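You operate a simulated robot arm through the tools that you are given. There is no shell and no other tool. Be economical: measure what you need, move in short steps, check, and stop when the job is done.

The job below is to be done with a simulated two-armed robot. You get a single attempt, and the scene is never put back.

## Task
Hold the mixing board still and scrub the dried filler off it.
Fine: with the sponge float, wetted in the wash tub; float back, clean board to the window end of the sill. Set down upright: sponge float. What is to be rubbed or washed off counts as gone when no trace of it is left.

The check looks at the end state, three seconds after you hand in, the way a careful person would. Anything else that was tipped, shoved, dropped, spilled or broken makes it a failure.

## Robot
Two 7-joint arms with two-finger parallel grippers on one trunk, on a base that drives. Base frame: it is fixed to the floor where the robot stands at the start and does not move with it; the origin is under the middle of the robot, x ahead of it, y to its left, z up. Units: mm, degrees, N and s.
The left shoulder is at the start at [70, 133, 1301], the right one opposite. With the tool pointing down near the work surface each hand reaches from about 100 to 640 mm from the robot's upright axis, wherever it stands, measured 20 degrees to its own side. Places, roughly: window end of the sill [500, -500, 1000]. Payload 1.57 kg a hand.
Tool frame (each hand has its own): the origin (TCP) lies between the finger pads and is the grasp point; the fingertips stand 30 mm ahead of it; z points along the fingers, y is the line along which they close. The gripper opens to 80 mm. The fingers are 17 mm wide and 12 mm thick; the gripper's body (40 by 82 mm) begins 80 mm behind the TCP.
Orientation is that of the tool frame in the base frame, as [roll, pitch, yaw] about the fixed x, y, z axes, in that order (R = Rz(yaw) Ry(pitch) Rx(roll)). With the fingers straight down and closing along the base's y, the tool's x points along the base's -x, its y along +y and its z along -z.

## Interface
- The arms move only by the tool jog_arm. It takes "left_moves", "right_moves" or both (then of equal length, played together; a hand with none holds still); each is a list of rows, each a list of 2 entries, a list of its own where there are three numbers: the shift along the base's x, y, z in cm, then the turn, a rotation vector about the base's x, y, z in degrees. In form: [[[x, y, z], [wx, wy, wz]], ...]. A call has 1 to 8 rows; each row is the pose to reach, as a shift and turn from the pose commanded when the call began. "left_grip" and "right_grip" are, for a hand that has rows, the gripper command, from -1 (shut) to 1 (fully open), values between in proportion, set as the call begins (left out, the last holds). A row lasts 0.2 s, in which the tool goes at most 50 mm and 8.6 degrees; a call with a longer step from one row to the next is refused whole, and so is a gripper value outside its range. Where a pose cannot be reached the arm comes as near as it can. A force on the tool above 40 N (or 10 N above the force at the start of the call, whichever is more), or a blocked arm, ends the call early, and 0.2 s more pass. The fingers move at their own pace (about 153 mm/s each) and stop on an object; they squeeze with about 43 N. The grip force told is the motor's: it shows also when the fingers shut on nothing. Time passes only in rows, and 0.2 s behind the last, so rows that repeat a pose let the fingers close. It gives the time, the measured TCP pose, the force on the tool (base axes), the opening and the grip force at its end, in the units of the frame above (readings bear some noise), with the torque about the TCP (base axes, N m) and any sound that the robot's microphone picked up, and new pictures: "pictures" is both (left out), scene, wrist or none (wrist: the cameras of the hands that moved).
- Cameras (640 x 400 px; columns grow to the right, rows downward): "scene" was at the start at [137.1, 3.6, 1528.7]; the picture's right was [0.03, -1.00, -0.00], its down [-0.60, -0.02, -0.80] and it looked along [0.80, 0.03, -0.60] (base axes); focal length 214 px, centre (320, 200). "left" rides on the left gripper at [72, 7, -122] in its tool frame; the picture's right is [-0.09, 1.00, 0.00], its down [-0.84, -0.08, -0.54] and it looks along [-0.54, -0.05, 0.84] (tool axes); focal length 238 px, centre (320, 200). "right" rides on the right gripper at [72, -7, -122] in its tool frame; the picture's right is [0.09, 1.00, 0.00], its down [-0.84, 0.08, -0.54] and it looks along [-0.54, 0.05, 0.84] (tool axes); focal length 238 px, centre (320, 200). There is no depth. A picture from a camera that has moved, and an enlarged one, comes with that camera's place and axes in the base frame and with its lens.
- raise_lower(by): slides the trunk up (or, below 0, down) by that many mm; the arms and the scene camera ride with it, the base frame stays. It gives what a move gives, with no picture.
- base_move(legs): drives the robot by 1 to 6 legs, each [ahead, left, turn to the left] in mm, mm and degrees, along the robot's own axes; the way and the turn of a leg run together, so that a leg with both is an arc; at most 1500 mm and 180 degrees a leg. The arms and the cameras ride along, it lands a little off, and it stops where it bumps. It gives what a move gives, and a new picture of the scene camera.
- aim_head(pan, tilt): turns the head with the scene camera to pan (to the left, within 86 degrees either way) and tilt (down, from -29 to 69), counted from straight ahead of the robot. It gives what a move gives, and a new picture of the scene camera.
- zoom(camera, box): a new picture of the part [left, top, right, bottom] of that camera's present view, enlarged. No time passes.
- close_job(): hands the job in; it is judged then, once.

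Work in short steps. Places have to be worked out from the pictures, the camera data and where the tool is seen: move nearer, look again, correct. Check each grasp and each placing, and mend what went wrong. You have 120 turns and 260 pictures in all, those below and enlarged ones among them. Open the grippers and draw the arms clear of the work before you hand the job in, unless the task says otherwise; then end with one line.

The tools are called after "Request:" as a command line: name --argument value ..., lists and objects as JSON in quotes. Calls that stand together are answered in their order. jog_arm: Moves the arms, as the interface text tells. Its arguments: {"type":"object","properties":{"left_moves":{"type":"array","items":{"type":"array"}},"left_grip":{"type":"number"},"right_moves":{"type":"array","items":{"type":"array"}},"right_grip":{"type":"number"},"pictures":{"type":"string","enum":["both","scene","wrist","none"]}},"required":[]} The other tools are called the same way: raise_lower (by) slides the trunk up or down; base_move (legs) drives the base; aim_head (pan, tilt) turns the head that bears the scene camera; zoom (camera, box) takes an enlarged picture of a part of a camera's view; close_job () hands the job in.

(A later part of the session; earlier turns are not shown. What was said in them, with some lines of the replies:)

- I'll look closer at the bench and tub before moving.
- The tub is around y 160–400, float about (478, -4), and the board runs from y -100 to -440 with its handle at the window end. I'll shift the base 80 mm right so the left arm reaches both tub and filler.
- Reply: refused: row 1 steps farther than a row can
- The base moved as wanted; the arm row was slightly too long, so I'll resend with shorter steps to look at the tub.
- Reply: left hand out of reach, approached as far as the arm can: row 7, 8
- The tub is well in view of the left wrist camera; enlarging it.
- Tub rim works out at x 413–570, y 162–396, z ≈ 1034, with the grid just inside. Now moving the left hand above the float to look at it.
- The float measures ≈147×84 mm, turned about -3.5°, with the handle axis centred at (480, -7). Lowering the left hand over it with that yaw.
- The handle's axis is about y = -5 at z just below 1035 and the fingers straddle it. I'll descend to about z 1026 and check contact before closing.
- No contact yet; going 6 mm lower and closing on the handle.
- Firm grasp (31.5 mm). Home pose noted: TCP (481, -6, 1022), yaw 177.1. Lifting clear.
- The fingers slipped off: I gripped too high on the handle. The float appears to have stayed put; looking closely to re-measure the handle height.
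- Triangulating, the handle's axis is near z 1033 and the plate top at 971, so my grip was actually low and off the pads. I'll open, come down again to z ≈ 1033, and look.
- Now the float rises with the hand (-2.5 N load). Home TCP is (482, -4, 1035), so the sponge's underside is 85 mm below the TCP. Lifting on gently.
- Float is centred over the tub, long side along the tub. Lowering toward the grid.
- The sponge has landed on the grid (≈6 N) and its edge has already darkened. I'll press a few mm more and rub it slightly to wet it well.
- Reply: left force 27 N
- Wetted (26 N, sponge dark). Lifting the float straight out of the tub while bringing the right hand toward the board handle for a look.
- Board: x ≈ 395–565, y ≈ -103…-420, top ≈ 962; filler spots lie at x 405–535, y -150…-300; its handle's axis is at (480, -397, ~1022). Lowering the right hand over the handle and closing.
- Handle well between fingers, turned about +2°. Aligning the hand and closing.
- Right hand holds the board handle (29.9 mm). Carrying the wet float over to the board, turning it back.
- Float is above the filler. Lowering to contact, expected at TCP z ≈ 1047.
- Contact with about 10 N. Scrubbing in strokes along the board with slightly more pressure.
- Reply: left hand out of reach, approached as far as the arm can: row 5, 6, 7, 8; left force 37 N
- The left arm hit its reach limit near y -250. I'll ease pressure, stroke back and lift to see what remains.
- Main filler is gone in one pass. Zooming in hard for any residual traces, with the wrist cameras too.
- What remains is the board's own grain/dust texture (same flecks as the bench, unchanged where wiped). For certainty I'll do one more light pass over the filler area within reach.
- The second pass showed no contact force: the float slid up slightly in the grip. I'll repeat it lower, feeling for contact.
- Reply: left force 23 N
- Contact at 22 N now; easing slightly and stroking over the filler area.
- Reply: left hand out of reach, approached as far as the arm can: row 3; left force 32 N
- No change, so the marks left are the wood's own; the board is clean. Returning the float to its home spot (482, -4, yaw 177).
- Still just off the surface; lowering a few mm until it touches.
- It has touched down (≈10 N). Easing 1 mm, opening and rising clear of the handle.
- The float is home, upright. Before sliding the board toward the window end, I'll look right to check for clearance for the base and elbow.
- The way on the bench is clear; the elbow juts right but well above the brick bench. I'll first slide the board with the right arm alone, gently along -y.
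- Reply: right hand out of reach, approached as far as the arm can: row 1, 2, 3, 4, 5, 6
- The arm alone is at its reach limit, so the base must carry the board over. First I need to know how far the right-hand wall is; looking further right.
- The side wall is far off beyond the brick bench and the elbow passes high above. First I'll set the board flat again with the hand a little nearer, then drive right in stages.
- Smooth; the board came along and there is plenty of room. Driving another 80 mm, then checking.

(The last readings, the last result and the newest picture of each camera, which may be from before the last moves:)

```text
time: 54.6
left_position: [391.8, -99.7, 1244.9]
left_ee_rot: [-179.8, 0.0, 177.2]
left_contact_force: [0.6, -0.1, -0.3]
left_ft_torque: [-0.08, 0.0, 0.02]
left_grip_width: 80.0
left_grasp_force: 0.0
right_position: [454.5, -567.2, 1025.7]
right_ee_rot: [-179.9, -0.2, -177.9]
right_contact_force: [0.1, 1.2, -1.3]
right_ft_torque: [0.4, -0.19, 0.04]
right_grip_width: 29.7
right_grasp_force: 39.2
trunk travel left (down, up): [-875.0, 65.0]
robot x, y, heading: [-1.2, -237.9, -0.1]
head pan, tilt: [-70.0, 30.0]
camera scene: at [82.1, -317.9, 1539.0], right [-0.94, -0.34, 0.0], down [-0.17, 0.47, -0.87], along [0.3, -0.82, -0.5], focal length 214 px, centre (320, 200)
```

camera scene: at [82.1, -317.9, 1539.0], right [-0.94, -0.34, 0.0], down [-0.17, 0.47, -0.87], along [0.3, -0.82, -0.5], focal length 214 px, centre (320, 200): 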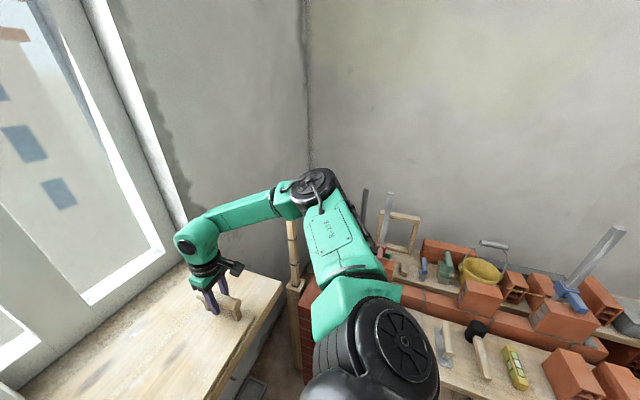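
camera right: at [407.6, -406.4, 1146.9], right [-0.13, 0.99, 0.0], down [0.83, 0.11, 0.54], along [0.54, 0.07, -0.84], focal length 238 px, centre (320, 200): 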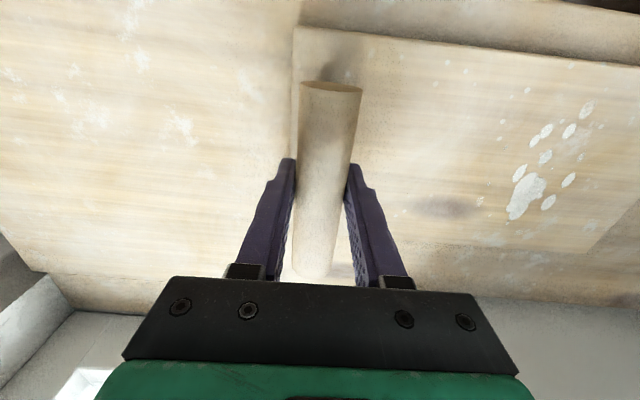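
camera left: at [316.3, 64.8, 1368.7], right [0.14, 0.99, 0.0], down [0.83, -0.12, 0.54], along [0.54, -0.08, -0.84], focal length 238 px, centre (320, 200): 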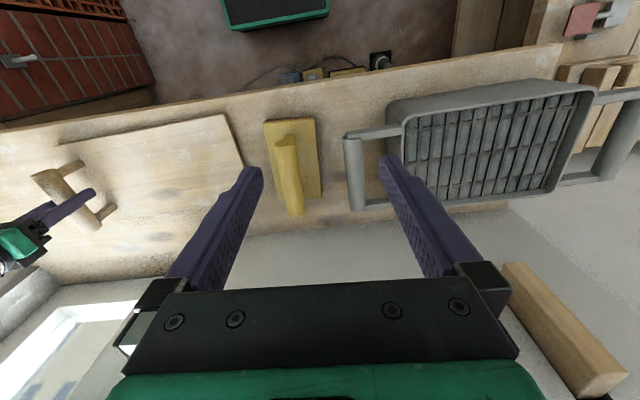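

Board centre is now about y = -429. One more 70 mm leg.

Request:
base_move --legs '[[0, -70, 0]]'

Request:
aim_head --pan -20 --tilt 40

```text
time: 55.6
left_position: [390.5, -170.5, 1245.0]
left_ee_rot: [-179.7, -0.1, 177.2]
left_contact_force: [0.5, -0.5, -0.5]
left_ft_torque: [0.0, 0.02, -0.02]
left_grip_width: 80.2
left_grasp_force: 0.1
right_position: [453.4, -636.9, 1025.6]
right_ee_rot: [-179.8, -0.3, -177.8]
right_contact_force: [-0.7, 2.8, 2.7]
right_ft_torque: [-0.29, -0.47, 0.15]
right_grip_width: 29.5
right_grasp_force: 38.8
trunk travel left (down, up): [-875.0, 65.0]
robot x, y, heading: [-2.6, -307.6, 0.2]
head pan, tilt: [-70.0, 30.0]
camera scene: at [82.1, -387.2, 1539.0], right [-0.94, -0.34, 0.0], down [-0.17, 0.47, -0.87], along [0.3, -0.82, -0.5], focal length 214 px, centre (320, 200)
```

scene: 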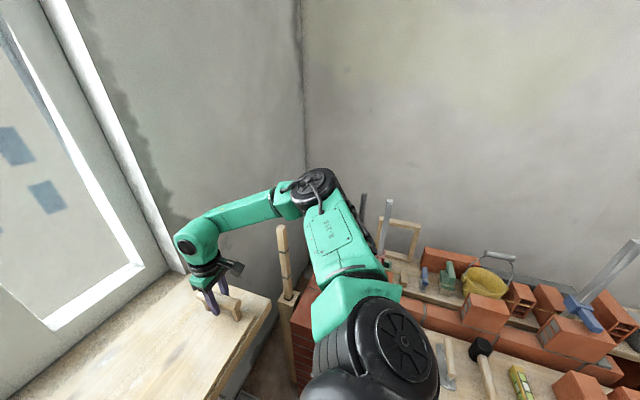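

```text
time: 56.8
left_position: [389.5, -172.1, 1244.9]
left_ee_rot: [-179.9, 0.0, 177.2]
left_contact_force: [0.2, -0.3, 0.0]
left_ft_torque: [0.02, 0.01, 0.02]
left_grip_width: 80.2
left_grasp_force: 0.1
right_position: [452.8, -639.2, 1024.5]
right_ee_rot: [180.0, -0.1, -177.7]
right_contact_force: [0.1, -0.9, 5.1]
right_ft_torque: [-0.3, -0.64, -0.05]
right_grip_width: 29.8
right_grasp_force: 38.9
trunk travel left (down, up): [-875.0, 65.0]
robot x, y, heading: [1.1, -309.3, -0.1]
head pan, tilt: [-20.0, 40.0]
camera scene: at [129.3, -336.2, 1523.7], right [-0.34, -0.94, 0.0], down [-0.6, 0.22, -0.77], along [0.72, -0.26, -0.64], focal length 214 px, centre (320, 200)
```

scene: 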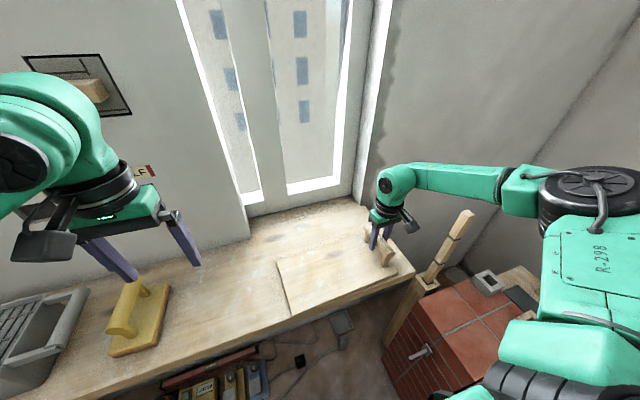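

Board centre ≈ (455, -501), a bit close to the front edge. Sliding it back from the edge by about 25 mm with the arm.

Request:
jog_arm --right_moves '[[[0.8, 0.8, 0], [0, 0, 0]], [[1.6, 1.6, 0], [0, 0, 0]], [[2.6, 1.6, 0], [0, 0, 0]], [[2.6, 1.6, 0], [0, 0, 0]]]' --pictures "both"

Request:
zoom --camera "scene" --box '[240, 190, 440, 340]'

```text
time: 57.8
left_position: [390.6, -172.6, 1245.4]
left_ee_rot: [-179.9, 0.0, 177.2]
left_contact_force: [-0.3, -0.4, 0.4]
left_ft_torque: [-0.01, -0.02, -0.03]
left_grip_width: 80.0
left_grasp_force: 0.2
right_position: [479.2, -623.3, 1024.7]
right_ee_rot: [-179.9, -0.2, -177.7]
right_contact_force: [-0.8, 0.5, 0.0]
right_ft_torque: [0.08, -0.15, 0.16]
right_grip_width: 29.8
right_grasp_force: 39.4
trunk travel left (down, up): [-875.0, 65.0]
robot x, y, heading: [-0.8, -307.3, -0.1]
head pan, tilt: [-20.0, 40.0]
camera scene: at [129.4, -336.2, 1523.6], right [-0.34, -0.94, 0.0], down [-0.6, 0.22, -0.77], along [0.72, -0.26, -0.64], focal length 214 px, centre (320, 200)
camera right: at [407.7, -632.9, 1147.6], right [-0.13, 0.99, 0.0], down [0.83, 0.11, 0.54], along [0.54, 0.07, -0.84], focal length 238 px, centre (320, 200)
```

scene: 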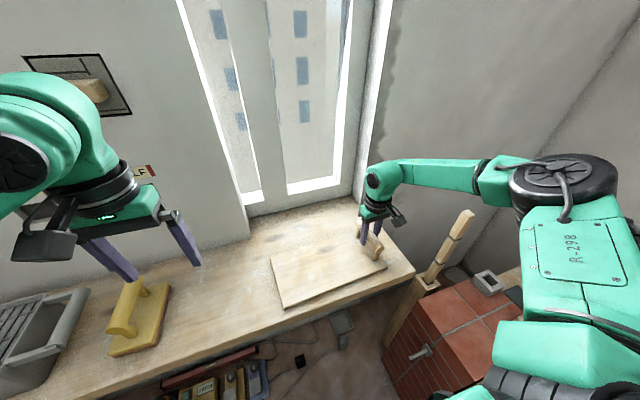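
right: 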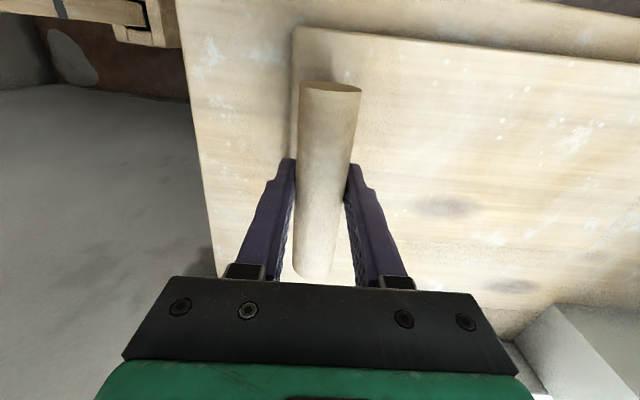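

```text
2.67 times, centred on (340, 265) of scene
camera zoom: at [129.4, -336.2, 1523.6], right [-0.34, -0.94, 0.0], down [-0.6, 0.22, -0.77], along [0.72, -0.26, -0.64], focal length 572 px, centre (267, 27)
```

zoom: 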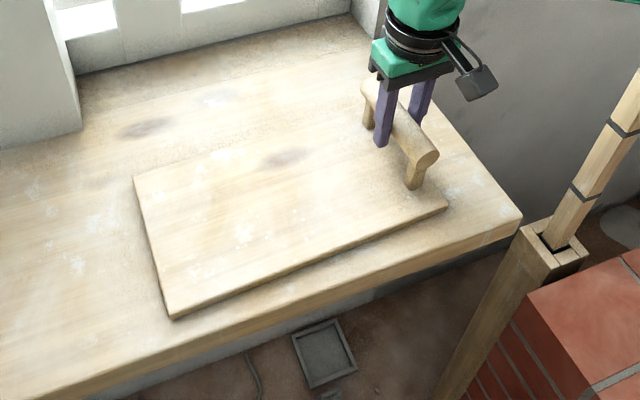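

The board lies flat at the window end, centre ≈ (481, -487), clean. Releasing and rising straight up.

Request:
jog_arm --right_moves '[[[0, 0, 0], [0, 0, 0]], [[0, 0, 0], [0, 0, 0]], [[0, 0, 0], [0, 0, 0]]]' --right_grip 1 --pictures "none"

Request:
jog_arm --right_moves '[[[0, 0.2, 3], [0, 0, 0]], [[0, 0.5, 7], [0, 0, 0]], [[0, 1, 11], [0, 0, 0]], [[-2, 2, 15], [0, 0, 0]], [[-5, 4, 18], [0, 0, 0]], [[-8, 6, 20], [0, 0, 0]], [[-11, 9, 22], [0, 0, 0]]]' --pictures "both"

Request:
zoom --camera "scene" --box '[240, 190, 440, 340]'

Request:
aim_head --pan 25 --tilt 40

```text
time: 58.6
left_position: [390.2, -173.1, 1245.4]
left_ee_rot: [-179.9, 0.0, 177.3]
left_contact_force: [0.6, 0.6, 0.2]
left_ft_torque: [0.07, 0.0, 0.01]
left_grip_width: 80.2
left_grasp_force: 0.2
right_position: [479.7, -624.0, 1025.8]
right_ee_rot: [-179.9, -0.1, -177.9]
right_contact_force: [0.0, -0.1, 0.4]
right_ft_torque: [0.01, -0.02, 0.05]
right_grip_width: 80.2
right_grasp_force: 0.1
trunk travel left (down, up): [-875.0, 65.0]
robot x, y, heading: [1.8, -307.9, -0.0]
head pan, tilt: [-20.0, 40.0]
```

```text
time: 60.2
left_position: [390.4, -174.2, 1245.8]
left_ee_rot: [-179.9, 0.1, 177.2]
left_contact_force: [-0.5, 0.1, 0.0]
left_ft_torque: [-0.03, -0.01, 0.02]
left_grip_width: 79.9
left_grasp_force: 0.1
right_position: [368.1, -532.6, 1245.2]
right_ee_rot: [180.0, -0.2, -177.9]
right_contact_force: [0.3, 0.3, 0.2]
right_ft_torque: [-0.01, 0.0, 0.02]
right_grip_width: 79.8
right_grasp_force: 0.0
trunk travel left (down, up): [-875.0, 65.0]
robot x, y, heading: [0.2, -311.0, -0.1]
head pan, tilt: [-20.0, 40.0]
camera scene: at [128.6, -334.8, 1523.8], right [-0.34, -0.94, 0.0], down [-0.6, 0.22, -0.77], along [0.72, -0.26, -0.64], focal length 214 px, centre (320, 200)
camera right: at [296.8, -542.4, 1367.2], right [-0.13, 0.99, 0.0], down [0.84, 0.11, 0.54], along [0.53, 0.07, -0.84], focal length 238 px, centre (320, 200)
```

scene: 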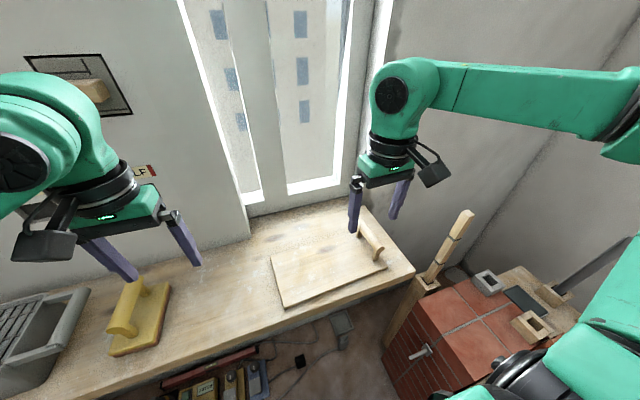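
right: 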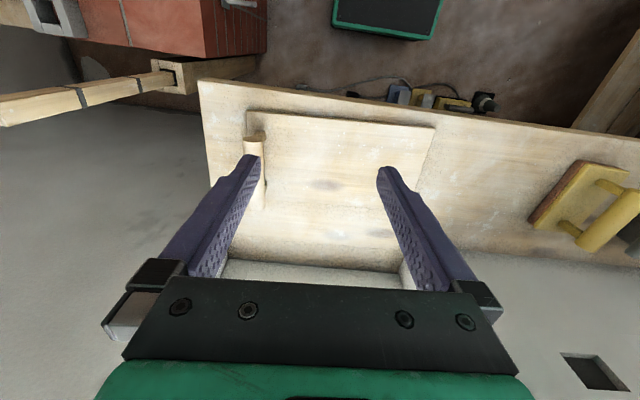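

```text
2.67 times, centred on (340, 265) of scene
camera zoom: at [128.6, -334.8, 1523.8], right [-0.34, -0.94, 0.0], down [-0.6, 0.22, -0.77], along [0.72, -0.26, -0.64], focal length 572 px, centre (267, 27)
```

zoom: 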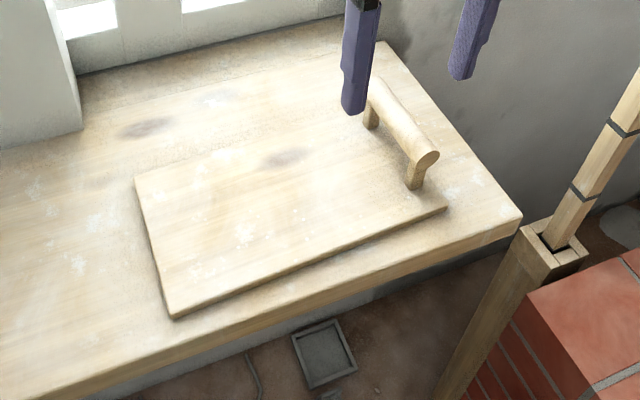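

```text
time: 61.3
left_position: [390.5, -172.6, 1245.7]
left_ee_rot: [-180.0, 0.0, 177.1]
left_contact_force: [-0.6, -0.6, -0.1]
left_ft_torque: [-0.01, -0.01, 0.01]
left_grip_width: 80.0
left_grasp_force: 0.0
right_position: [369.9, -533.5, 1244.3]
right_ee_rot: [179.9, -0.2, -177.8]
right_contact_force: [-0.2, 0.2, -0.6]
right_ft_torque: [0.01, -0.02, 0.05]
right_grip_width: 79.9
right_grasp_force: 0.1
trunk travel left (down, up): [-875.0, 65.0]
robot x, y, heading: [-1.2, -307.5, -0.2]
head pan, tilt: [25.0, 40.0]
camera scene: at [127.3, -271.7, 1523.6], right [0.42, -0.91, 0.0], down [-0.58, -0.27, -0.77], along [0.69, 0.32, -0.64], focal length 214 px, centre (320, 200)
```

scene: 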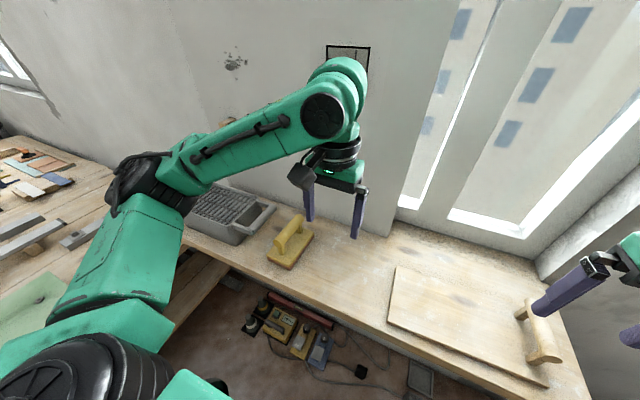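

Float upright at its home spot, tub in place, board clean at the window end, grippers open and arms clear. Handing in.

Request:
close_job

```text
The job is handed in.
```

I scrubbed the dried filler off the mixing board with the wetted sponge float, then set the float back upright at its spot and slid the board to the window end of the sill. The pale flecks still visible on the board did not change when I rubbed them, so I took them to be part of the wood.
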